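You operate a simulated robot arm through the tools that you are given. There is no shell and no other tool. Be economical: measure what you need, move in short steps, check, and stop when the job is done.

Carry out the task below with a simulated two-armed robot. There is one attempt and no reset: what you move stays moved.

Task
Take the dish cloth from the worktop and lay it out flat on the worktop end.

It is judged by the outcome, as a careful person would: the job done as asked, and still so three seconds after it is handed in. It fails if anything else is knocked over, pushed out of place, dropped, spilled or broken. Flat cloth is picked up by pressing the open fingertips on it (5 to 10 N) and closing them slowly along it; thin cloth reads only 2 to 8 mm in the jaws.

Robot
Two 7-joint arms with two-finger parallel grippers on one trunk, on a base that drives. Base frame: it is fixed to the floor where the robot stands at the start and does not move with it; the origin is under the middle of the robot, x ahead of it, y to its left, z up. Lengths are in m, angles in degrees, forces in N, time in s.
The left shoulder is at the start at [0.05, 0.168, 1.157], the right one opposite. Places, roughly: worktop end [0.7, 0.4, 0.9]. Payload 1.57 kg a hand.
Tool frame (each hand has its own): the origin (TCP) lies between the finger pads and is the grasp point; the fingertips stand 0.03 m ahead of it; z points along the fingers, y is the line along which they close. Largest opening 0.08 m; finger width 0.017, thickness 0.012; the body of the gripper, 0.04 by 0.082 m, starts 0.08 m behind the TCP.
Orientation is told as [roll, pitch, yaw] about the base's x, y, z axes, in that order, counted from this pose: with the fingers straight down and closing along the base's y, the tool's x points along the base's -x, its y along +y and its z along -z.

Tools
- The arms move only by the tool step_arm. It takes "left_deltas", "right_deltas" or both (then of equal length, played together; a hand with none holds still); each is a list of rows, each a list of 7 numbers: the closure, from 0 (fully open) to 1 (shut), then the shift along the tool's x, y, z in m, then the turn, a rotation vector about the tool's x, y, z in degrees. In form: [[grip, tx, ty, tz, wx, wy, wz], ...]. A call has 1 to 8 rows; each row is the pose to reach, as a shift and turn from the pose commanded when the call began, along the tool's axes at that moment. Each row takes 0.2 s and may step no farther than 0.05 m and 8.6 degrees from the row before; otherwise, or with a gripper value out of range, the whole call is refused. A pose out of reach is approached as far as the arm can. The call stops where the force on the tool passes 40 N (or 10 N more than at its start, if that is more) or the arm is blocked; 0.2 s more then pass. The fingers move at their own pace (about 0.045 m/s each) and stop on an object; they squeeze with about 32 N. The grip force told is the motor's: it shows also when the fingers shut on nothing. Time passes only in rows, and 0.2 s behind the last, so rows that repeat a pose let the fingers close. It gives the time, the measured TCP pose, the force on the tool (base axes), the opening and the grip force at its end, in the units of the frame above (readings bear some noise), and new pictures: "pictures" is both (left out), scene, wrist or none (wrist: the cameras of the hands that moved).
- Cameras (640 x 400 px; columns grow to the right, rows downward): "scene" is now at [0.1347, 0.0355, 1.3871]; the picture's right is [0.19, -0.98, 0.00], its down [-0.50, -0.10, -0.86] and it looks along [0.84, 0.17, -0.51] (base axes); focal length 262 px, centre (320, 200). "left" rides on the left gripper at [0.072, 0.007, -0.122] in its tool frame; the picture's right is [-0.09, 1.00, 0.00], its down [-0.84, -0.08, -0.54] and it looks along [-0.54, -0.05, 0.84] (tool axes); focal length 238 px, centre (320, 200). "right" rides on the right gripper at [0.072, -0.007, -0.122] in its tool frame; the picture's right is [0.09, 1.00, 0.00], its down [-0.84, 0.08, -0.54] and it looks along [-0.54, 0.05, 0.84] (tool axes); focal length 238 px, centre (320, 200). There is no depth. A picture from a camera that has moved, and an enlarged one, comes with that camera's place and axes in the base frame and with its lens. The place of the scene camera against the robot may be out by one fixed shift of up to 0.025 m in any direction.
- lift_body(by): slides the trunk up (or, below 0, down) by that many m; the arms and the scene camera ride with it, the base frame stays. It gives what a move gives, with no picture.
- drive_base(legs): drives the robot by 1 to 6 legs, each [ahead, left, turn to the left] in m, m and degrees, along the robot's own axes; the way and the turn of a leg run together, so that a leg with both is an arc; at most 1.5 m and 180 degrees a leg. The arms and the cameras ride along, it lands a little off, and it stops where it bumps. It gives what a move gives, and a new picture of the scene camera.
- pan_tilt(pan, tilt): turns the head with the scene camera to pan (to the left, within 80 degrees either way) and tilt (down, from -29 to 69), counted from straight ahead of the robot. It gives what a move gives, and a new picture of the scene camera.
- close_up(camera, box): a new picture of the part [left, top, right, bottom] of that camera's present view, enlarged. No time passes.
- close_job(): hands the job in; it is judged then, once.

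Go step by step. Nothing tells you exact positions but the pictures and the camera data: compare them with the known pose of the tool, close in by small moves and look again before you grip or let go. The budget is 120 turns and 260 pictures, counting those below and the enlarged ones. Unless the task says otherwise, let go and move clear before handing in, and close with one line.

The tools are called after ">>>" as name(argument=value, ...) on one line, values as JSON. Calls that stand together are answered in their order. step_arm: Moves the arms, as the interface text tells. Its arguments: {"type":"object","properties":{"left_deltas":{"type":"array","items":{"type":"array","items":{"type":"number"}}},"right_deltas":{"type":"array","items":{"type":"array","items":{"type":"number"}}},"pictures":{"type":"string","enum":["both","scene","wrist","none"]}},"required":[]} The other tools are called the same way: lift_body (by) slides the trunk up or down; drive_base (legs) drives the base; pan_tilt (pan, tilt) turns the head that bears the scene camera; close_up (camera, box) takes an enlarged picture of a part of a camera's view; close_job () hands the job in.

At the start:

```text
time_s: 0.0
left_ee_pos: [0.379, 0.2921, 1.1917]
left_ee_rot: [0.0, 0.0, 0.0]
left_wrist_force: [-0.3, -1.1, 1.5]
left_grip_width: 0.0802
left_grasp_force: 0.1
right_ee_pos: [0.4071, -0.0493, 1.2032]
right_ee_rot: [0.0, 0.0, 0.1]
right_wrist_force: [-0.1, -0.4, 0.0]
right_grip_width: 0.0797
right_grasp_force: 0.1
trunk travel left (down, up): [-0.325, 0.118]
robot x, y, heading: [-0.0028, -0.0017, 0.3]
head pan, tilt: [11.2, 30.7]
```

scene: 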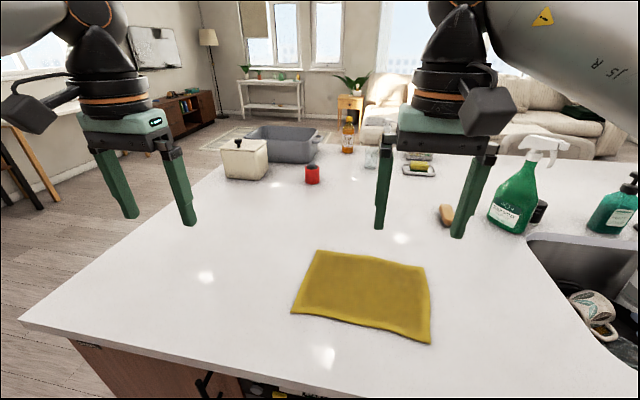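
right: 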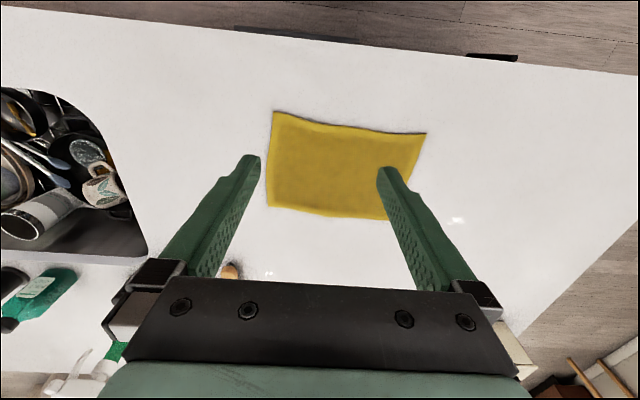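
left: 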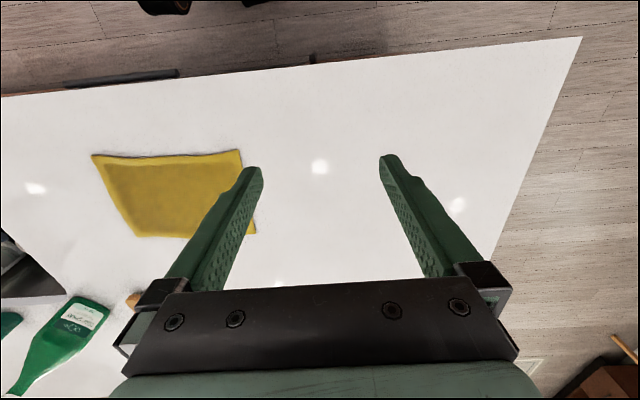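

The cloth lies roughly at x 0.46–0.70 and y −0.13 to 0.16, with its near edge facing me. I plan to grip its two near corners, lift it, drive left and lay it down. First I bring both hands above the near corners and look again.

>>> step_arm(left_deltas=[[0, -0.016, -0.021, 0.03, 0, 0, 0], [0, -0.032, -0.042, 0.06, 0, 0, 0], [0, -0.048, -0.063, 0.09, 0, 0, 0], [0, -0.064, -0.084, 0.12, 0, 0, 0], [0, -0.08, -0.105, 0.15, 0, 0, 0], [0, -0.096, -0.126, 0.18, 0, 0, 0], [0, -0.111, -0.147, 0.21, 0, 0, 0]], right_deltas=[[0, -0.01, -0.007, 0.03, 0, 0, 0], [0, -0.02, -0.014, 0.06, 0, 0, 0], [0, -0.03, -0.021, 0.09, 0, 0, 0], [0, -0.04, -0.028, 0.12, 0, 0, 0], [0, -0.05, -0.035, 0.15, 0, 0, 0], [0, -0.06, -0.042, 0.18, 0, 0, 0], [0, -0.07, -0.05, 0.22, 0, 0, 0]])

>>> close_up(camera="left", box=[160, 60, 480, 260])

>>> close_up(camera="right", box=[160, 60, 480, 260])

```text
time_s: 1.6
left_ee_pos: [0.4715, 0.1651, 0.9886]
left_ee_rot: [-0.1, -0.1, 0.1]
left_wrist_force: [-0.6, 0.4, -0.2]
left_grip_width: 0.0802
left_grasp_force: 0.0
left hand out of reach, approached as far as the arm can: row 7
right_ee_pos: [0.4763, -0.0981, 0.9835]
right_ee_rot: [0.1, 0.0, 0.0]
right_wrist_force: [-0.1, -0.1, 0.2]
right_grip_width: 0.0804
right_grasp_force: 0.1
trunk travel left (down, up): [-0.325, 0.118]
robot x, y, heading: [0.0011, -0.0021, 0.1]
head pan, tilt: [11.2, 30.7]
camera scene: at [0.1346, 0.0353, 1.3872], right [0.19, -0.98, 0.0], down [-0.5, -0.1, -0.86], along [0.84, 0.17, -0.51], focal length 262 px, centre (320, 200)
camera right: at [0.4044, -0.1067, 1.1045], right [-0.09, 1.0, 0.0], down [0.84, 0.08, 0.54], along [0.54, 0.05, -0.84], focal length 238 px, centre (320, 200)
camera left: at [0.3985, 0.1723, 1.1108], right [0.09, 1.0, 0.0], down [0.84, -0.08, 0.54], along [0.54, -0.05, -0.84], focal length 238 px, centre (320, 200)
```

scene: 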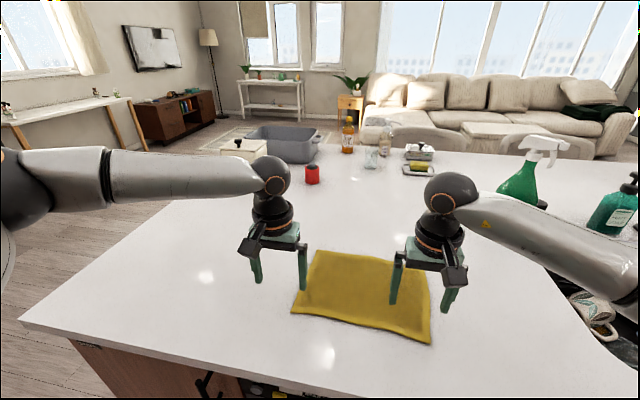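
right: 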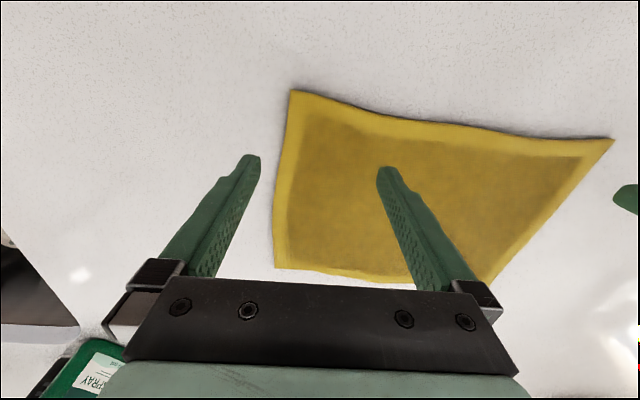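
left: 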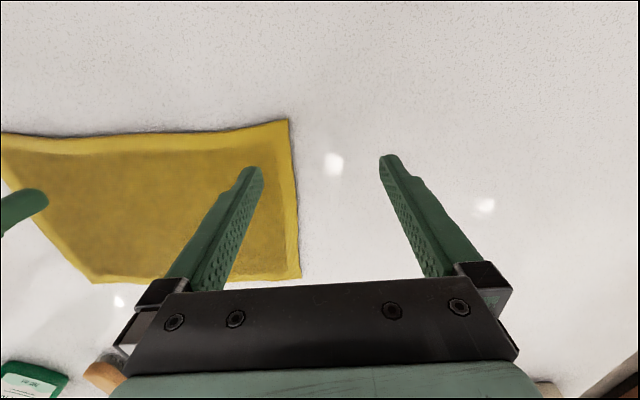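

```text
2.00 times, centred on (320, 160) of left
camera zoom: at [0.3985, 0.1723, 1.1108], right [0.09, 1.0, 0.0], down [0.84, -0.08, 0.54], along [0.54, -0.05, -0.84], focal length 477 px, centre (320, 280)
```

zoom: 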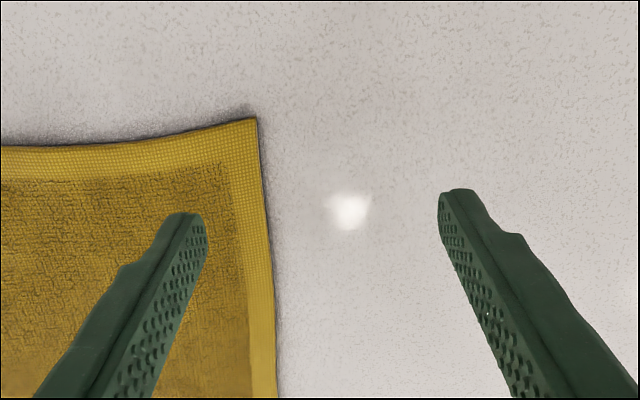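

```text
2.00 times, centred on (320, 160) of right
camera zoom: at [0.4044, -0.1067, 1.1045], right [-0.09, 1.0, 0.0], down [0.84, 0.08, 0.54], along [0.54, 0.05, -0.84], focal length 477 px, centre (320, 280)
```

zoom: 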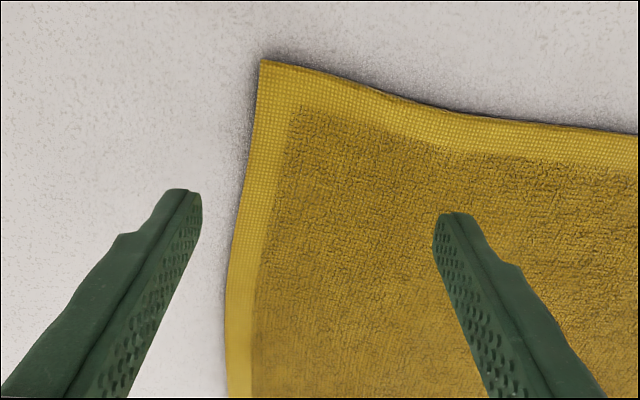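

The wrist views put the near-left corner at about (0.456, 0.136) and the near-right corner at about (0.440, −0.131). I now half-close the fingers and lower both hands over points just inside those corners.

>>> step_arm(left_deltas=[[0.5, 0.0, -0.02, 0.015, 0, 0, 0], [0.5, 0.0, -0.04, 0.03, 0, 0, 0], [0.5, 0.0, -0.06, 0.045, 0, 0, 0], [0.5, 0.0, -0.065, 0.06, 0, 0, 0]], right_deltas=[[0.5, 0.005, 0, 0.015, 0, 0, 0], [0.5, 0.01, 0, 0.03, 0, 0, 0], [0.5, 0.018, 0, 0.045, 0, 0, 0], [0.5, 0.018, 0.003, 0.055, 0, 0, 0]], pictures="wrist")

```text
time_s: 2.6
left_ee_pos: [0.4406, 0.1526, 0.9551]
left_ee_rot: [-0.2, -0.1, 0.1]
left_wrist_force: [0.4, -0.4, 0.1]
left_grip_width: 0.0403
left_grasp_force: 0.0
left hand out of reach, approached as far as the arm can: row 1, 2, 3, 4
right_ee_pos: [0.4641, -0.0962, 0.9432]
right_ee_rot: [0.4, -1.2, -0.3]
right_wrist_force: [-3.7, -1.1, 16.7]
right_grip_width: 0.0401
right_grasp_force: 0.2
trunk travel left (down, up): [-0.325, 0.118]
robot x, y, heading: [-0.0027, 0.0015, -0.1]
head pan, tilt: [11.2, 30.7]
stopped in row 4 (right hand): the force on the tool passed its limit (the readings are from after the stop); the commanded pose is now the measured one
camera right: at [0.3887, -0.1057, 1.0627], right [-0.09, 1.0, 0.0], down [0.83, 0.07, 0.56], along [0.56, 0.05, -0.83], focal length 238 px, centre (320, 200)
camera left: at [0.3675, 0.1593, 1.078], right [0.09, 1.0, 0.0], down [0.84, -0.08, 0.54], along [0.54, -0.05, -0.84], focal length 238 px, centre (320, 200)
```

right: 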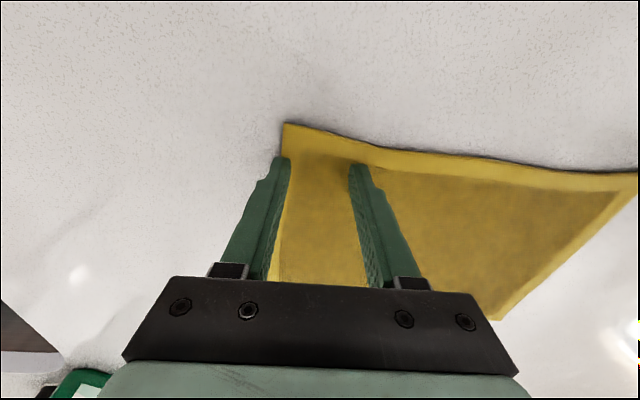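
left: 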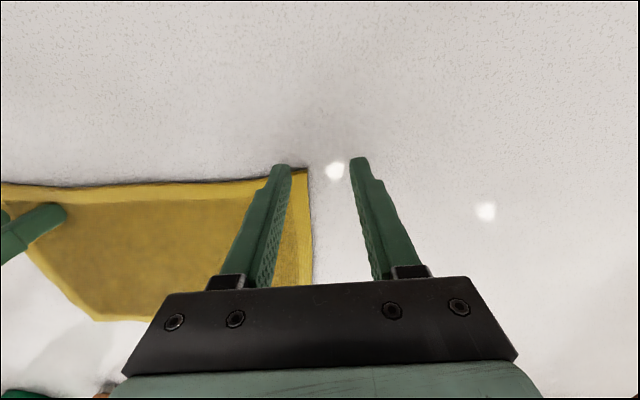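

Contact came with the fingertips at z≈0.913, and the two wrist views agree with that height, so the surface is higher than stated. That puts the near corners at about (0.445, 0.143) and (0.434, −0.125). The left hand has stalled, so I raise both hands a little and test whether the left can move outward and inward.

>>> step_arm(left_deltas=[[0.5, 0.0, 0.0, -0.03, 0, 0, 0], [0.5, -0.03, 0.0, -0.04, 0, 0, 0], [0.5, -0.06, 0.0, -0.04, 0, 0, 0]], right_deltas=[[0.5, 0.0, 0.0, -0.02, 0, 0, 0], [0.5, 0.0, 0, -0.03, 0, 0, 0], [0.5, 0.0, 0, -0.03, 0, 0, 0]], pictures="scene")

```text
time_s: 3.4
left_ee_pos: [0.4816, 0.1717, 0.9986]
left_ee_rot: [-0.1, -0.1, -0.1]
left_wrist_force: [-0.2, -0.3, 0.8]
left_grip_width: 0.0399
left_grasp_force: 0.0
left hand out of reach, approached as far as the arm can: row 2, 3
right_ee_pos: [0.4616, -0.0973, 0.9708]
right_ee_rot: [0.1, -1.0, -0.3]
right_wrist_force: [0.4, 0.2, -0.4]
right_grip_width: 0.0398
right_grasp_force: 0.0
trunk travel left (down, up): [-0.325, 0.118]
robot x, y, heading: [0.0003, -0.0019, 0.1]
head pan, tilt: [11.2, 30.7]
camera scene: at [0.1349, 0.0354, 1.387], right [0.19, -0.98, 0.0], down [-0.5, -0.1, -0.86], along [0.84, 0.17, -0.51], focal length 262 px, centre (320, 200)
```

scene: 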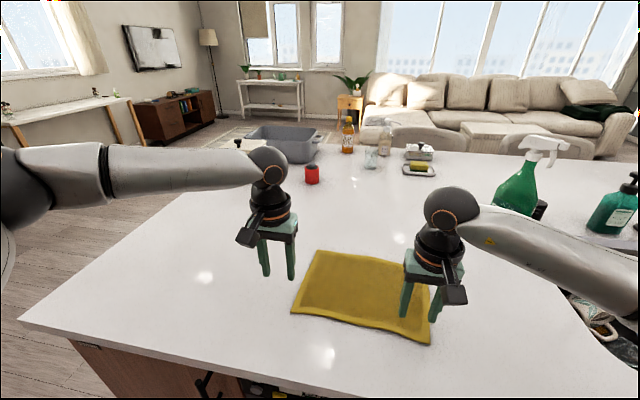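

The left arm's reach shrinks as the hand goes down, so lowering the trunk should help. I raise the hands, then lower the trunk.

>>> step_arm(left_deltas=[[0.5, 0.01, 0.0, -0.04, 0, 0, 0], [0.5, 0.02, 0.0, -0.08, 0, 0, 0], [0.5, 0.02, 0.0, -0.12, 0, 0, 0]], right_deltas=[[0.5, 0.0, 0.0, -0.04, 0, 0, 0], [0.5, 0.0, 0, -0.08, 0, 0, 0], [0.5, 0.0, 0, -0.12, 0, 0, 0]], pictures="none")

>>> lift_body(by=-0.12)

>>> step_arm(left_deltas=[[0.5, 0.0, -0.03, 0.0, 0, 0, 0], [0.5, 0.0, -0.06, 0.0, 0, 0, 0]], pictures="scene")

```text
time_s: 4.2
left_ee_pos: [0.4622, 0.1719, 1.1207]
left_ee_rot: [-0.1, 0.0, 0.0]
left_wrist_force: [1.0, -0.3, -0.3]
left_grip_width: 0.0399
left_grasp_force: 0.0
right_ee_pos: [0.4589, -0.097, 1.0887]
right_ee_rot: [0.2, -1.0, -0.2]
right_wrist_force: [-0.7, 1.0, 0.2]
right_grip_width: 0.0403
right_grasp_force: 0.0
trunk travel left (down, up): [-0.325, 0.118]
robot x, y, heading: [-0.0007, -0.0011, -0.1]
head pan, tilt: [11.2, 30.7]
```

```text
time_s: 5.7
left_ee_pos: [0.4626, 0.1734, 1.001]
left_ee_rot: [-0.1, 0.0, 0.0]
left_wrist_force: [0.0, 0.3, -0.5]
left_grip_width: 0.0398
left_grasp_force: 0.1
right_ee_pos: [0.4603, -0.097, 0.9696]
right_ee_rot: [0.4, -1.0, -0.2]
right_wrist_force: [-1.1, 0.0, 0.1]
right_grip_width: 0.0399
right_grasp_force: 0.0
trunk travel left (down, up): [-0.205, 0.238]
robot x, y, heading: [0.0006, -0.0001, 0.1]
head pan, tilt: [11.2, 30.7]
```

```text
time_s: 6.3
left_ee_pos: [0.4626, 0.1624, 1.0004]
left_ee_rot: [0.0, -0.1, 0.2]
left_wrist_force: [0.0, -0.9, -0.1]
left_grip_width: 0.0398
left_grasp_force: 0.1
left hand out of reach, approached as far as the arm can: row 1, 2
right_ee_pos: [0.4608, -0.0984, 0.9692]
right_ee_rot: [0.2, -1.0, -0.3]
right_wrist_force: [1.1, -0.2, 0.6]
right_grip_width: 0.0395
right_grasp_force: 0.0
trunk travel left (down, up): [-0.205, 0.238]
robot x, y, heading: [0.0022, 0.0016, -0.0]
head pan, tilt: [11.2, 30.7]
camera scene: at [0.1351, 0.0354, 1.267], right [0.19, -0.98, 0.0], down [-0.5, -0.1, -0.86], along [0.84, 0.17, -0.51], focal length 262 px, centre (320, 200)
```

scene: 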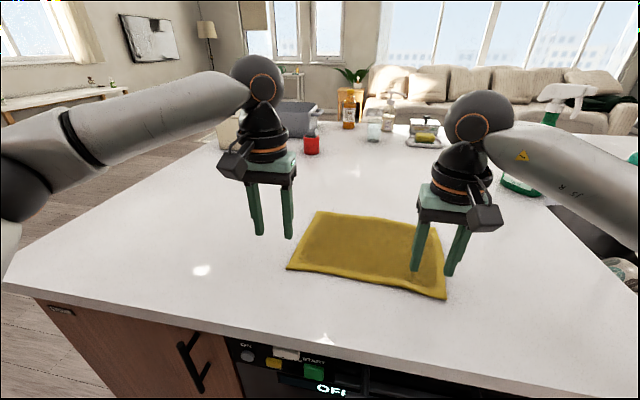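

The left hand's inward stop looks like a joint limit. I try turning the tool clockwise and moving inward again.

>>> step_arm(left_deltas=[[0.5, 0.0, 0.0, 0.0, 0, 0, 8], [0.5, 0.0, 0.0, 0.0, 0, 0, 16], [0.5, 0.0, 0.0, 0.0, 0, 0, 24], [0.5, 0.0, -0.02, 0.0, 0, 0, 24], [0.5, 0.0, -0.04, 0.0, 0, 0, 24], [0.5, 0.0, -0.06, 0.0, 0, 0, 24]], pictures="none")

```text
time_s: 7.7
left_ee_pos: [0.4473, 0.1501, 0.9925]
left_ee_rot: [-0.1, -0.1, -24.0]
left_wrist_force: [-0.7, -0.1, 0.2]
left_grip_width: 0.04
left_grasp_force: 0.1
left hand out of reach, approached as far as the arm can: row 4, 5, 6
right_ee_pos: [0.4607, -0.0966, 0.9694]
right_ee_rot: [0.2, -1.0, -0.3]
right_wrist_force: [0.0, -0.2, 0.0]
right_grip_width: 0.04
right_grasp_force: 0.1
trunk travel left (down, up): [-0.205, 0.238]
robot x, y, heading: [0.0002, 0.0001, -0.1]
head pan, tilt: [11.2, 30.7]
```

Turning didn't help, so it is an inward limit of the left arm. I undo the turn and test how far inward the right hand can go, to decide how far to drive right.

>>> step_arm(left_deltas=[[0.5, 0.0, 0.0, 0.0, 0, 0, -8], [0.5, 0.0, 0.01, 0.0, 0, 0, -16], [0.5, 0.0, 0.02, 0.0, 0, 0, -24], [0.5, 0.0, 0.02, 0.0, 0, 0, -24]], right_deltas=[[0.5, 0.0, 0.02, 0.0, 0, 0, 0], [0.5, 0.0, 0.04, 0, 0, 0, 0], [0.5, 0.0, 0.06, 0, 0, 0, 0], [0.5, 0.0, 0.08, 0, 0, 0, 0]], pictures="none")

```text
time_s: 8.7
left_ee_pos: [0.4567, 0.1694, 0.9934]
left_ee_rot: [-0.1, 0.0, 0.2]
left_wrist_force: [-0.5, -0.3, -0.8]
left_grip_width: 0.0399
left_grasp_force: 0.1
right_ee_pos: [0.4598, -0.0162, 0.9715]
right_ee_rot: [0.2, -1.0, -0.4]
right_wrist_force: [0.4, 0.3, 0.5]
right_grip_width: 0.04
right_grasp_force: 0.2
trunk travel left (down, up): [-0.205, 0.238]
robot x, y, heading: [-0.0006, 0.0016, 0.1]
head pan, tilt: [11.2, 30.7]
```

The right hand reaches inward freely, so I drive 0.07 m to the right. That puts both hands about over the two corners.

>>> drive_base(legs=[[0, -0.07, 0]])

>>> step_arm(left_deltas=[[0.5, 0.0, 0.0, 0.015, 0, 0, 0], [0.5, 0.0, 0.0, 0.03, 0, 0, 0]], right_deltas=[[0.5, 0.0, 0.0, 0.005, 0, -0.5, 0], [0.5, 0.0, 0, 0.01, 0, -1.0, 0]], pictures="wrist")

```text
time_s: 9.7
left_ee_pos: [0.4566, 0.1001, 0.9926]
left_ee_rot: [-0.1, 0.0, 0.0]
left_wrist_force: [-0.4, 0.1, -0.9]
left_grip_width: 0.0399
left_grasp_force: 0.1
right_ee_pos: [0.461, -0.0851, 0.9697]
right_ee_rot: [0.3, -1.0, -0.3]
right_wrist_force: [0.0, -0.1, -0.8]
right_grip_width: 0.04
right_grasp_force: 0.1
trunk travel left (down, up): [-0.205, 0.238]
robot x, y, heading: [-0.0, -0.0686, 0.1]
head pan, tilt: [11.2, 30.7]
camera scene: at [0.1348, -0.0338, 1.2671], right [0.19, -0.98, 0.0], down [-0.5, -0.1, -0.86], along [0.84, 0.17, -0.51], focal length 262 px, centre (320, 200)
```

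scene: 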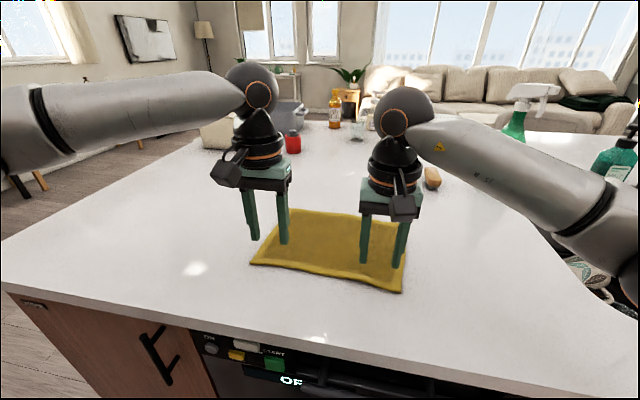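

```text
time_s: 10.3
left_ee_pos: [0.457, 0.0999, 0.9628]
left_ee_rot: [-0.1, 0.0, 0.0]
left_wrist_force: [-0.3, 0.1, 0.3]
left_grip_width: 0.0402
left_grasp_force: 0.1
right_ee_pos: [0.461, -0.0845, 0.9612]
right_ee_rot: [0.1, -2.0, -0.3]
right_wrist_force: [-0.3, -0.1, 0.9]
right_grip_width: 0.04
right_grasp_force: 0.2
trunk travel left (down, up): [-0.205, 0.238]
robot x, y, heading: [0.0012, -0.0663, 0.2]
head pan, tilt: [11.2, 30.7]
camera right: at [0.3841, -0.093, 1.0798], right [-0.09, 1.0, 0.0], down [0.82, 0.07, 0.57], along [0.57, 0.05, -0.82], focal length 238 px, centre (320, 200)
camera left: at [0.3832, 0.1074, 1.086], right [0.09, 1.0, 0.0], down [0.84, -0.08, 0.54], along [0.54, -0.05, -0.84], focal length 238 px, centre (320, 200)
```

right: 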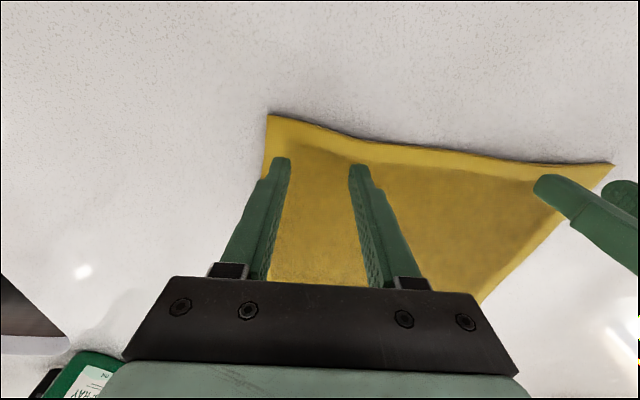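
left: 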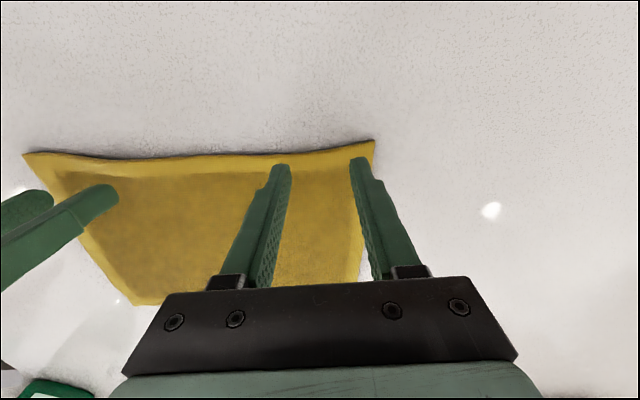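

Both hands are over the corners, and both fingers of each hand are above cloth. I correct the right hand's tilt and lower both close to contact.

>>> step_arm(left_deltas=[[0.5, 0.0, 0.0, 0.007, 0, 0, 0], [0.5, 0.0, 0.0, 0.013, 0, 0, 0], [0.5, 0.0, 0.0, 0.017, 0, 0, 0], [0.5, 0.0, 0.0, 0.017, 0, 0, 0]], right_deltas=[[0.5, 0.003, -0.002, 0.007, 0, 1, 0], [0.5, 0.006, -0.004, 0.012, 0, 2, 0], [0.5, 0.006, -0.004, 0.016, 0, 2, 0], [0.5, 0.006, -0.004, 0.016, 0, 2, 0]], pictures="none")

```text
time_s: 11.3
left_ee_pos: [0.4557, 0.1002, 0.9469]
left_ee_rot: [-0.2, -0.1, 0.1]
left_wrist_force: [0.1, 0.2, -0.8]
left_grip_width: 0.0398
left_grasp_force: 0.1
right_ee_pos: [0.4545, -0.0878, 0.9439]
right_ee_rot: [0.2, -0.1, -0.2]
right_wrist_force: [-0.4, -0.1, 3.4]
right_grip_width: 0.0398
right_grasp_force: 0.1
trunk travel left (down, up): [-0.205, 0.238]
robot x, y, heading: [-0.0014, -0.0662, 0.2]
head pan, tilt: [11.2, 30.7]
```

>>> step_arm(left_deltas=[[0.5, 0.0, 0.0, 0.002, 0, 0, 0], [0.5, 0.0, 0.0, 0.004, 0, 0, 0], [0.5, 0.0, 0.0, 0.004, 0, 0, 0]], right_deltas=[[0.5, 0, 0, 0.0005, 0, 0, 0], [0.5, 0, 0, 0.001, 0, 0, 0], [0.5, 0, 0, 0.001, 0, 0, 0]], pictures="none")

```text
time_s: 12.1
left_ee_pos: [0.455, 0.1002, 0.943]
left_ee_rot: [0.0, -0.2, 0.1]
left_wrist_force: [0.4, 2.3, 7.4]
left_grip_width: 0.0403
left_grasp_force: 0.1
right_ee_pos: [0.4546, -0.0879, 0.9432]
right_ee_rot: [0.4, -0.1, -0.4]
right_wrist_force: [1.9, -1.0, 5.5]
right_grip_width: 0.0399
right_grasp_force: 0.0
trunk travel left (down, up): [-0.205, 0.238]
robot x, y, heading: [0.0016, -0.0696, 0.1]
head pan, tilt: [11.2, 30.7]
```

Both hands press at about 5–7 N. Now I close the fingers slowly.

>>> step_arm(left_deltas=[[0.56, 0, 0, 0, 0, 0, 0], [0.62, 0, 0, 0, 0, 0, 0], [0.68, 0, 0, 0, 0, 0, 0], [0.75, 0, 0, 0, 0, 0, 0], [0.82, 0, 0, 0, 0, 0, 0], [0.9, 0, 0, 0, 0, 0, 0], [1, 0, 0, 0, 0, 0, 0], [1, 0, 0, 0, 0, 0, 0]], right_deltas=[[0.56, 0, 0, 0.0005, 0, 0, 0], [0.62, 0, 0, 0.0005, 0, 0, 0], [0.68, 0, 0, 0.0005, 0, 0, 0], [0.75, 0, 0, 0.0005, 0, 0, 0], [0.82, 0, 0, 0.0005, 0, 0, 0], [0.9, 0, 0, 0.0005, 0, 0, 0], [1, 0, 0, 0.0005, 0, 0, 0], [1, 0, 0, 0.0005, 0, 0, 0]])

```text
time_s: 13.9
left_ee_pos: [0.4565, 0.0984, 0.9432]
left_ee_rot: [-0.3, -0.1, -0.1]
left_wrist_force: [-0.3, -18.5, 6.7]
left_grip_width: 0.0039
left_grasp_force: 24.5
right_ee_pos: [0.4539, -0.0855, 0.9434]
right_ee_rot: [0.5, -0.1, -0.1]
right_wrist_force: [0.0, 16.3, 8.0]
right_grip_width: 0.0046
right_grasp_force: 25.4
trunk travel left (down, up): [-0.205, 0.238]
robot x, y, heading: [-0.0039, -0.0696, 0.1]
head pan, tilt: [11.2, 30.7]
camera scene: at [0.1337, -0.0337, 1.2672], right [0.19, -0.98, 0.0], down [-0.5, -0.1, -0.86], along [0.84, 0.17, -0.51], focal length 262 px, centre (320, 200)
camera right: at [0.3819, -0.0964, 1.0646], right [-0.09, 1.0, 0.01], down [0.84, 0.07, 0.54], along [0.54, 0.06, -0.84], focal length 238 px, centre (320, 200)
camera left: at [0.3823, 0.1056, 1.066], right [0.09, 1.0, 0.0], down [0.84, -0.08, 0.54], along [0.54, -0.06, -0.84], focal length 238 px, centre (320, 200)
```

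scene: 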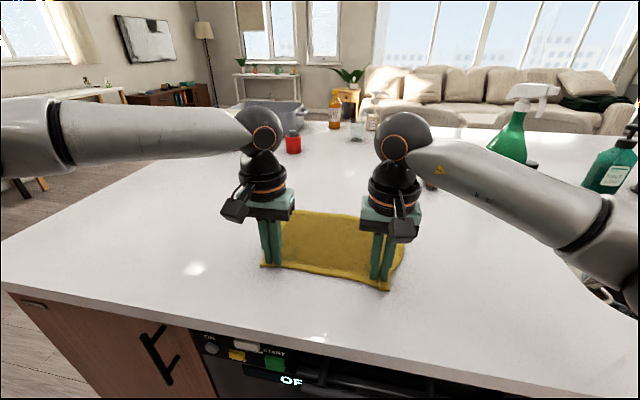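
right: 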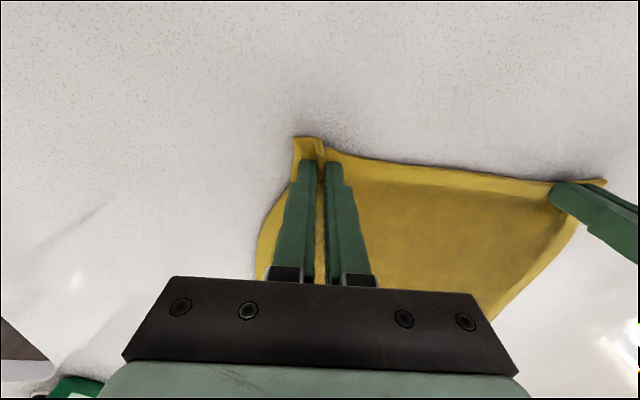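
left: 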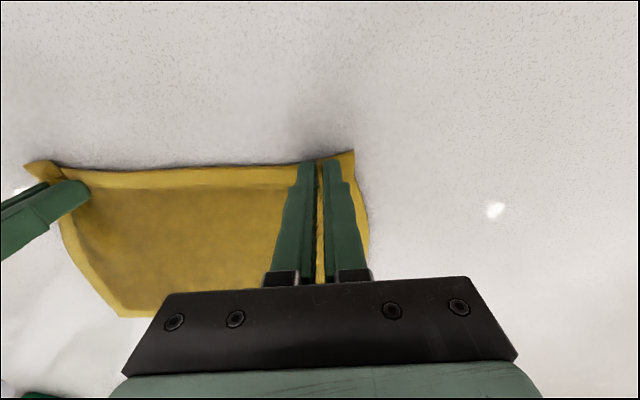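

Both corners are gripped (about 4 mm in the jaws). I bring the right hand slightly inward to ease the tension, and lift.

>>> step_arm(left_deltas=[[1, 0, 0, -0.01, 0, 0, 0], [1, 0, 0, -0.03, 0, 0, 0], [1, 0, 0, -0.05, 0, 0, 0], [1, 0, 0, -0.07, 0, 0, 0], [1, 0, 0, -0.09, 0, 0, 0], [1, 0, 0, -0.1, 0, 0, 0]], right_deltas=[[1, 0, 0.005, -0.01, 0, 0, 0], [1, 0, 0.005, -0.03, 0, 0, 0], [1, 0, 0.005, -0.05, 0, 0, 0], [1, 0, 0.005, -0.07, 0, 0, 0], [1, 0, 0.005, -0.09, 0, 0, 0], [1, 0, 0.005, -0.1, 0, 0, 0]], pictures="scene")

```text
time_s: 15.3
left_ee_pos: [0.4559, 0.1015, 1.0335]
left_ee_rot: [-0.3, -0.1, 0.0]
left_wrist_force: [-0.6, -14.7, -0.2]
left_grip_width: 0.0037
left_grasp_force: 24.7
left hand out of reach, approached as far as the arm can: row 6
right_ee_pos: [0.4563, -0.0842, 1.0426]
right_ee_rot: [0.4, -0.1, -0.2]
right_wrist_force: [0.8, 15.2, -1.2]
right_grip_width: 0.0048
right_grasp_force: 25.3
trunk travel left (down, up): [-0.205, 0.238]
robot x, y, heading: [0.0017, -0.0676, 0.0]
head pan, tilt: [11.2, 30.7]
camera scene: at [0.1347, -0.0333, 1.2671], right [0.19, -0.98, 0.0], down [-0.5, -0.1, -0.86], along [0.84, 0.17, -0.51], focal length 262 px, centre (320, 200)
```

scene: 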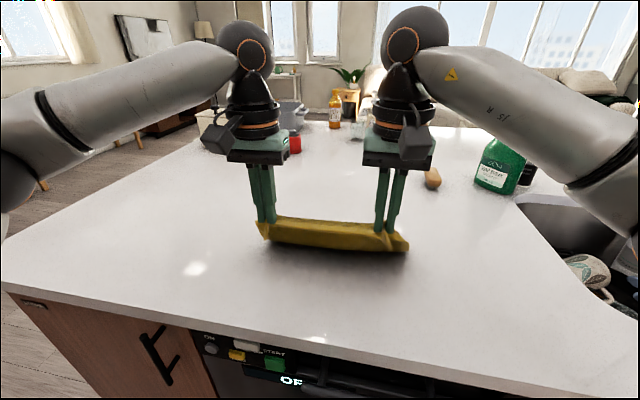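

The cloth lifts well but is still taut. I ease the right hand inward by 1 cm and raise the trunk so the cloth hangs clear.

>>> step_arm(right_deltas=[[1, 0, 0.005, 0.0, 0, 0, 0], [1, 0, 0.01, 0.007, 0, 0, 0]], pictures="none")

>>> lift_body(by=0.13)

>>> close_up(camera="scene", box=[0, 0, 640, 400])

```text
time_s: 15.9
left_ee_pos: [0.4559, 0.1026, 1.0329]
left_ee_rot: [0.0, 0.1, 0.2]
left_wrist_force: [-0.8, -4.7, -0.4]
left_grip_width: 0.0037
left_grasp_force: 24.6
right_ee_pos: [0.455, -0.075, 1.0367]
right_ee_rot: [0.2, 0.1, -0.3]
right_wrist_force: [0.1, 4.7, -0.8]
right_grip_width: 0.0043
right_grasp_force: 24.9
trunk travel left (down, up): [-0.205, 0.238]
robot x, y, heading: [0.0029, -0.0713, 0.0]
head pan, tilt: [11.2, 30.7]
```

```text
time_s: 17.5
left_ee_pos: [0.4558, 0.1026, 1.1629]
left_ee_rot: [-0.1, -0.1, 0.1]
left_wrist_force: [0.4, -2.3, -0.1]
left_grip_width: 0.0034
left_grasp_force: 24.0
right_ee_pos: [0.4542, -0.073, 1.1661]
right_ee_rot: [0.3, 0.1, -0.3]
right_wrist_force: [0.5, 1.4, -0.6]
right_grip_width: 0.0044
right_grasp_force: 25.2
trunk travel left (down, up): [-0.335, 0.108]
robot x, y, heading: [0.0037, -0.0679, 0.2]
head pan, tilt: [11.2, 30.7]
```

```text
1.00 times, centred on (320, 200) of scene
camera zoom: at [0.135, -0.0332, 1.397], right [0.19, -0.98, 0.0], down [-0.5, -0.1, -0.86], along [0.84, 0.17, -0.51], focal length 262 px, centre (320, 200)
```

zoom: 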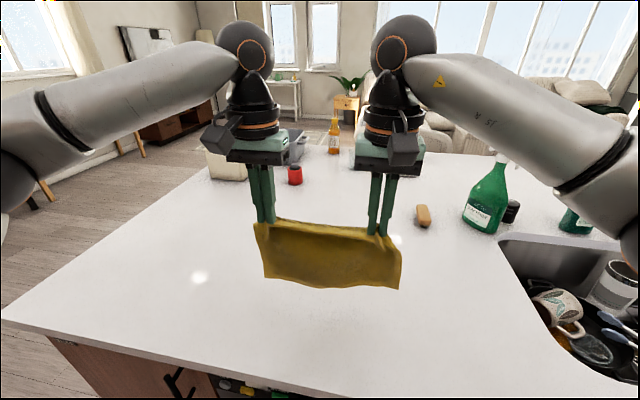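

The cloth hangs cleanly between the hands with its lower edge just above the top. I drive 0.40 m to the left with it, then look down to see how much room the base has ahead.

>>> drive_base(legs=[[0, 0.4, 0]])

>>> pan_tilt(pan=0, tilt=65)

```text
time_s: 20.0
left_ee_pos: [0.4555, 0.5024, 1.1638]
left_ee_rot: [-0.2, 0.0, 0.0]
left_wrist_force: [-0.1, -2.8, -0.7]
left_grip_width: 0.0035
left_grasp_force: 24.7
right_ee_pos: [0.4536, 0.3259, 1.1663]
right_ee_rot: [0.3, 0.0, -0.3]
right_wrist_force: [0.3, 2.6, -0.2]
right_grip_width: 0.0042
right_grasp_force: 24.7
trunk travel left (down, up): [-0.335, 0.108]
robot x, y, heading: [0.001, 0.3334, 0.1]
head pan, tilt: [11.2, 30.7]
camera scene: at [0.1348, 0.3673, 1.3971], right [0.19, -0.98, 0.0], down [-0.5, -0.1, -0.86], along [0.84, 0.17, -0.51], focal length 262 px, centre (320, 200)
```

scene: 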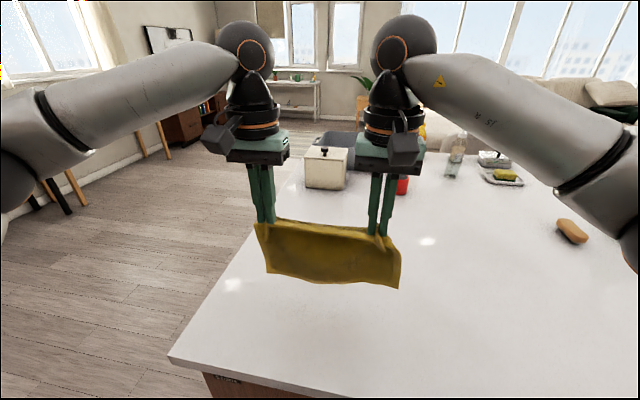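

```text
time_s: 21.0
left_ee_pos: [0.4551, 0.5019, 1.1634]
left_ee_rot: [-0.1, -0.2, 0.0]
left_wrist_force: [-0.2, -2.7, 0.1]
left_grip_width: 0.0035
left_grasp_force: 24.6
right_ee_pos: [0.4546, 0.3254, 1.1659]
right_ee_rot: [0.3, 0.0, -0.4]
right_wrist_force: [1.1, 3.3, 0.1]
right_grip_width: 0.0044
right_grasp_force: 24.5
trunk travel left (down, up): [-0.335, 0.108]
robot x, y, heading: [0.0001, 0.3313, 0.1]
head pan, tilt: [0.0, 65.0]
camera scene: at [0.1071, 0.3493, 1.3506], right [0.0, -1.0, 0.0], down [-0.91, 0.0, -0.42], along [0.42, 0.0, -0.91], focal length 262 px, centre (320, 200)
```

scene: 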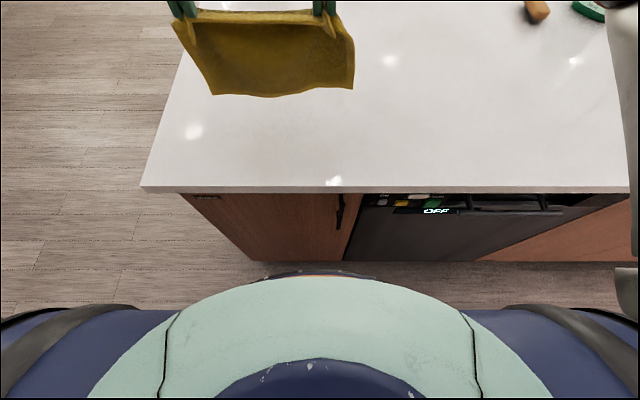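

The base has only a few centimetres to the cabinet, so from here the cloth would end too near the front edge. The open left end of the worktop looks better for reaching (0.7, 0.4), so I check whether the floor there is clear.

>>> pan_tilt(pan=60, tilt=35)

```text
time_s: 22.3
left_ee_pos: [0.4556, 0.5028, 1.1629]
left_ee_rot: [0.0, -0.2, 0.0]
left_wrist_force: [-1.0, -2.0, -0.1]
left_grip_width: 0.0037
left_grasp_force: 24.6
right_ee_pos: [0.4546, 0.3259, 1.1666]
right_ee_rot: [0.3, 0.0, -0.3]
right_wrist_force: [0.0, 2.7, -0.8]
right_grip_width: 0.0043
right_grasp_force: 24.1
trunk travel left (down, up): [-0.335, 0.108]
robot x, y, heading: [-0.0004, 0.3321, -0.0]
head pan, tilt: [60.0, 35.0]
camera scene: at [0.0904, 0.4255, 1.3903], right [0.87, -0.5, 0.0], down [-0.29, -0.5, -0.82], along [0.41, 0.71, -0.57], focal length 262 px, centre (320, 200)
```

scene: 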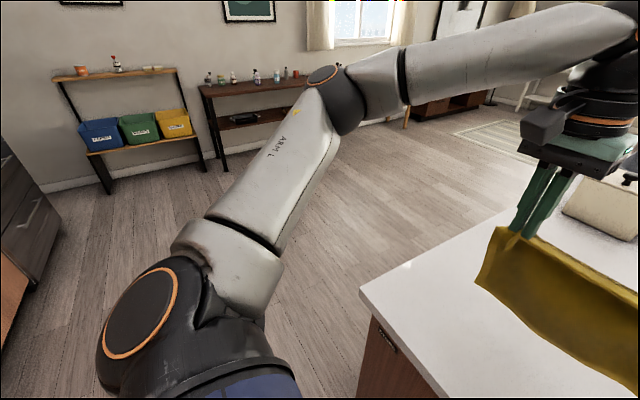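

The floor at the left end is clear. I drive left past the worktop's end, then ahead, then turn right to face the worktop from its end.

>>> drive_base(legs=[[0, 0.82, 0], [0.57, 0, 0], [0, 0, -90]])

>>> pan_tilt(pan=0, tilt=45)

```text
time_s: 33.2
left_ee_pos: [0.7332, 0.6796, 1.1639]
left_ee_rot: [-0.1, -0.2, -90.2]
left_wrist_force: [-2.5, 0.3, 0.0]
left_grip_width: 0.0033
left_grasp_force: 24.6
right_ee_pos: [0.5575, 0.6814, 1.1653]
right_ee_rot: [0.4, 0.0, -90.6]
right_wrist_force: [2.1, 0.0, -0.2]
right_grip_width: 0.0044
right_grasp_force: 24.9
trunk travel left (down, up): [-0.335, 0.108]
robot x, y, heading: [0.5663, 1.1374, -90.1]
head pan, tilt: [60.0, 35.0]
camera scene: at [0.6466, 1.0698, 1.3904], right [-0.5, -0.86, 0.0], down [-0.5, 0.29, -0.82], along [0.71, -0.41, -0.57], focal length 262 px, centre (320, 200)
```

scene: 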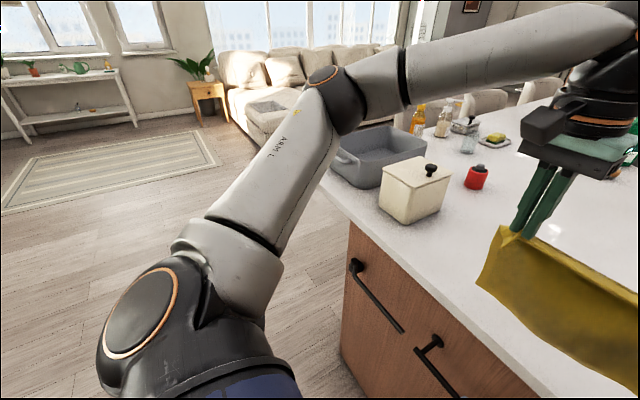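

```text
time_s: 34.5
left_ee_pos: [0.7322, 0.68, 1.1639]
left_ee_rot: [-0.2, -0.1, -90.3]
left_wrist_force: [-2.0, 1.3, 0.4]
left_grip_width: 0.0035
left_grasp_force: 24.6
right_ee_pos: [0.5556, 0.6833, 1.166]
right_ee_rot: [0.2, 0.0, -90.5]
right_wrist_force: [1.4, -0.5, -0.7]
right_grip_width: 0.0044
right_grasp_force: 24.8
trunk travel left (down, up): [-0.335, 0.108]
robot x, y, heading: [0.5592, 1.1353, -90.6]
head pan, tilt: [0.0, 45.0]
camera scene: at [0.5703, 1.0329, 1.3756], right [-1.0, 0.0, 0.0], down [0.0, 0.71, -0.71], along [0.0, -0.71, -0.71], focal length 262 px, centre (320, 200)
```

scene: 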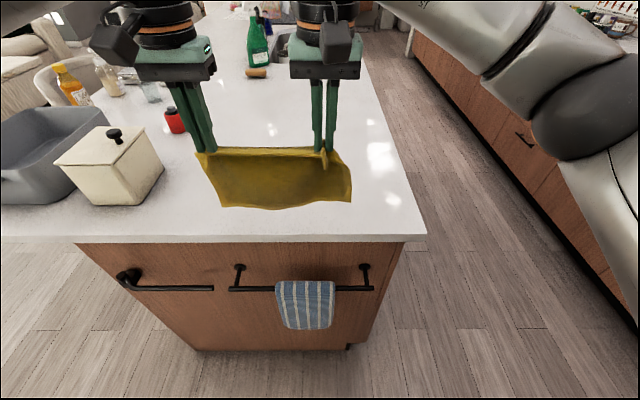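

I now face the worktop from its end, and there is a towel on a rail below that the base must stay clear of. I shift both hands 0.065 m to my left, then drive ahead only 0.09 m. I will lay the cloth away from me, with the free edge first and the hands going forward and tilted to extend their reach.

>>> step_arm(left_deltas=[[1, 0, 0.02, -0.005, 0, 0, 0], [1, 0, 0.04, -0.01, 0, 0, 0], [1, 0, 0.06, -0.015, 0, 0, 0], [1, 0, 0.065, -0.015, 0, 0, 0]], right_deltas=[[1, 0, 0.02, -0.005, 0, 0, 0], [1, 0, 0.04, -0.01, 0, 0, 0], [1, 0, 0.06, -0.015, 0, 0, 0], [1, 0, 0.065, -0.015, 0, 0, 0]], pictures="none")

>>> drive_base(legs=[[0.09, -0.015, 0]])

```text
time_s: 35.5
left_ee_pos: [0.7981, 0.6811, 1.1783]
left_ee_rot: [0.0, -0.1, -90.3]
left_wrist_force: [-1.4, 0.0, -1.0]
left_grip_width: 0.0036
left_grasp_force: 24.4
right_ee_pos: [0.6226, 0.6814, 1.1827]
right_ee_rot: [0.3, 0.0, -90.6]
right_wrist_force: [2.3, -0.3, 0.7]
right_grip_width: 0.0045
right_grasp_force: 25.0
trunk travel left (down, up): [-0.335, 0.108]
robot x, y, heading: [0.5649, 1.1371, -90.5]
head pan, tilt: [0.0, 45.0]
```

```text
time_s: 36.6
left_ee_pos: [0.7822, 0.5882, 1.1775]
left_ee_rot: [0.0, -0.1, -90.3]
left_wrist_force: [-2.0, 0.2, -0.6]
left_grip_width: 0.0036
left_grasp_force: 24.5
right_ee_pos: [0.606, 0.5892, 1.1816]
right_ee_rot: [0.3, 0.0, -90.6]
right_wrist_force: [1.7, 0.4, 1.2]
right_grip_width: 0.0046
right_grasp_force: 24.9
trunk travel left (down, up): [-0.335, 0.108]
robot x, y, heading: [0.5466, 1.0492, -90.3]
head pan, tilt: [0.0, 45.0]
camera scene: at [0.5547, 0.9419, 1.3754], right [-1.0, 0.01, 0.0], down [0.0, 0.71, -0.71], along [0.0, -0.71, -0.71], focal length 262 px, centre (320, 200)
```

scene: 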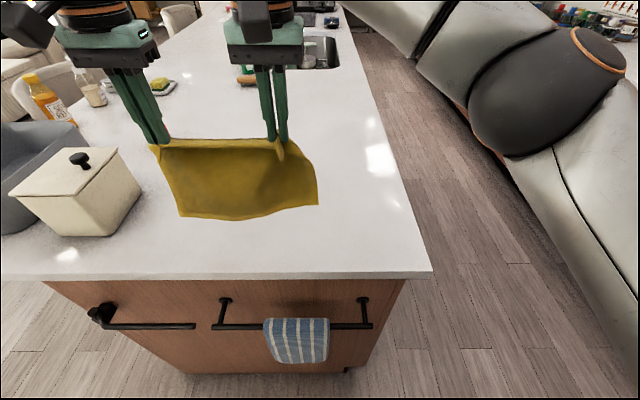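

The canister lies beyond x≈1.0, so the space is free. I move the hands forward and lower the free edge to the surface.

>>> step_arm(left_deltas=[[1, -0.025, 0, 0.01, 0, -4, 0], [1, -0.05, 0, 0.02, 0, -8, 0], [1, -0.075, 0, 0.035, 0, -12, 0], [1, -0.08, 0, 0.045, 0, -15, 0]], right_deltas=[[1, -0.025, 0, 0.01, 0, -4, 0], [1, -0.05, 0, 0.022, 0, -8, 0], [1, -0.075, 0, 0.038, 0, -12, 0], [1, -0.08, 0, 0.05, 0, -15, 0]], pictures="scene")

```text
time_s: 37.6
left_ee_pos: [0.782, 0.5098, 1.1337]
left_ee_rot: [-0.2, -15.3, -90.3]
left_wrist_force: [-2.9, -0.4, 0.1]
left_grip_width: 0.0034
left_grasp_force: 23.9
right_ee_pos: [0.6077, 0.511, 1.1336]
right_ee_rot: [0.3, -15.1, -90.6]
right_wrist_force: [2.9, 0.3, 0.2]
right_grip_width: 0.0042
right_grasp_force: 24.5
trunk travel left (down, up): [-0.335, 0.108]
robot x, y, heading: [0.5501, 1.0484, -90.4]
head pan, tilt: [0.0, 45.0]
camera scene: at [0.5548, 0.943, 1.3756], right [-1.0, 0.01, 0.0], down [0.0, 0.71, -0.71], along [0.0, -0.71, -0.71], focal length 262 px, centre (320, 200)
```

scene: 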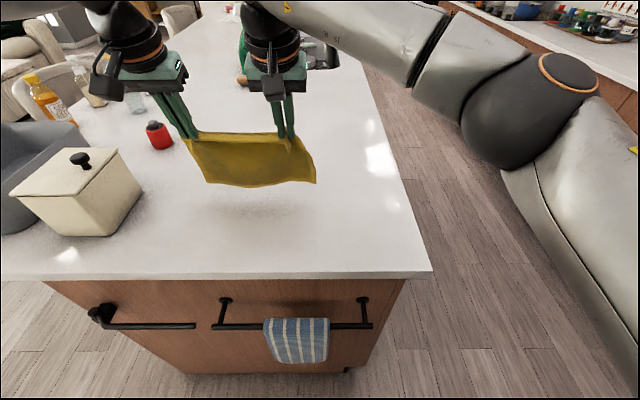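

The free edge is about 2–3 cm above the surface at y≈0.51. I set it down and begin the arc forward and down.

>>> step_arm(left_deltas=[[1, 0.0065, 0, 0.024, 0, 0, 0], [1, -0.0205, 0, 0.0397, 0, -2, 0], [1, -0.0463, 0, 0.059, 0, -4, 0], [1, -0.0701, 0, 0.0861, 0, -7, 0], [1, -0.0891, 0, 0.1119, 0, -10, 0]], right_deltas=[[1, 0.0065, 0, 0.024, 0, 0, 0], [1, -0.0205, 0, 0.0397, 0, -2, 0], [1, -0.0463, 0, 0.059, 0, -4, 0], [1, -0.0701, 0, 0.0861, 0, -7, 0], [1, -0.0891, 0, 0.1119, 0, -10, 0]], pictures="scene")

```text
time_s: 38.9
left_ee_pos: [0.7882, 0.4137, 1.0521]
left_ee_rot: [-0.4, -25.4, -90.5]
left_wrist_force: [-13.6, 1.5, 0.6]
left_grip_width: 0.0034
left_grasp_force: 24.9
left hand out of reach, approached as far as the arm can: row 4, 5
right_ee_pos: [0.6045, 0.4193, 1.061]
right_ee_rot: [0.5, -23.6, -90.3]
right_wrist_force: [14.0, -1.4, -0.5]
right_grip_width: 0.0045
right_grasp_force: 25.3
right hand out of reach, approached as far as the arm can: row 4, 5
trunk travel left (down, up): [-0.335, 0.108]
robot x, y, heading: [0.548, 1.0419, -90.4]
head pan, tilt: [0.0, 45.0]
camera scene: at [0.5547, 0.9426, 1.3755], right [-1.0, 0.01, 0.0], down [0.0, 0.71, -0.71], along [0.0, -0.71, -0.71], focal length 262 px, centre (320, 200)
```

scene: 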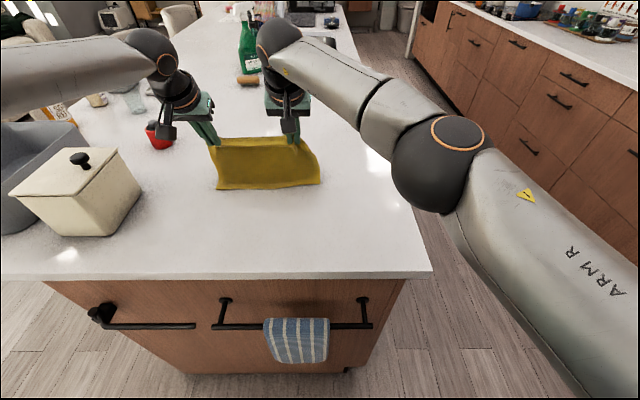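

The reach ends at about y 0.41, and the free edge went forward with the hands to y≈0.43. I pull the hands back and up, so the cloth hangs again further back at y≈0.55, to start over.

>>> step_arm(left_deltas=[[1, 0.021, -0.005, -0.035, 0, 0, 0], [1, 0.042, -0.005, -0.07, 0, 0, 0], [1, 0.063, -0.005, -0.105, 0, 0, 0], [1, 0.084, -0.005, -0.139, 0, 0, 0], [1, 0.084, -0.005, -0.139, 0, 0, 0], [1, 0.084, -0.005, -0.139, 0, 0, 0]], right_deltas=[[1, 0.021, 0.004, -0.035, 0, 0, 0], [1, 0.042, 0.004, -0.07, 0, 0, 0], [1, 0.063, 0.004, -0.105, 0, 0, 0], [1, 0.084, 0.004, -0.139, 0, 0, 0], [1, 0.084, 0.004, -0.139, 0, 0, 0], [1, 0.084, 0.004, -0.139, 0, 0, 0]], pictures="none")

>>> pan_tilt(pan=0, tilt=69)

```text
time_s: 40.2
left_ee_pos: [0.7868, 0.5492, 1.1408]
left_ee_rot: [-0.2, -25.2, -90.2]
left_wrist_force: [-11.9, -0.4, 0.1]
left_grip_width: 0.0035
left_grasp_force: 24.8
right_ee_pos: [0.6044, 0.5539, 1.1495]
right_ee_rot: [0.5, -25.0, -90.7]
right_wrist_force: [10.3, -0.5, 0.1]
right_grip_width: 0.0046
right_grasp_force: 25.1
trunk travel left (down, up): [-0.335, 0.108]
robot x, y, heading: [0.5501, 1.0413, -90.4]
head pan, tilt: [0.0, 45.0]
```

```text
time_s: 41.1
left_ee_pos: [0.7881, 0.5495, 1.1423]
left_ee_rot: [-0.3, -25.1, -90.3]
left_wrist_force: [-11.1, 1.2, 0.2]
left_grip_width: 0.0038
left_grasp_force: 25.0
right_ee_pos: [0.6059, 0.5534, 1.1506]
right_ee_rot: [0.4, -25.0, -90.7]
right_wrist_force: [11.7, -0.6, -0.3]
right_grip_width: 0.0047
right_grasp_force: 25.3
trunk travel left (down, up): [-0.335, 0.108]
robot x, y, heading: [0.5473, 1.0445, -90.5]
head pan, tilt: [0.0, 68.8]
camera scene: at [0.555, 0.9681, 1.3467], right [-1.0, 0.01, 0.0], down [0.01, 0.93, -0.36], along [0.0, -0.36, -0.93], focal length 262 px, centre (320, 200)
```

scene: 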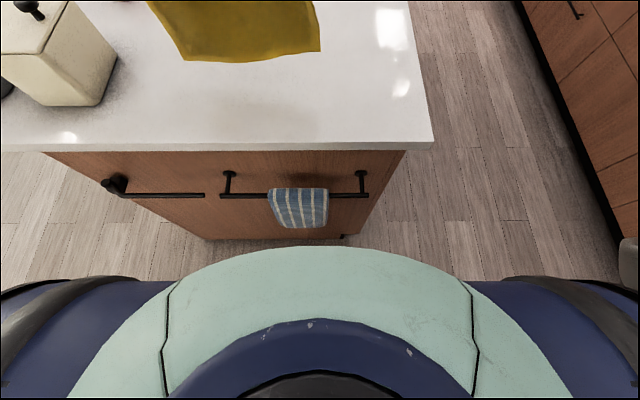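

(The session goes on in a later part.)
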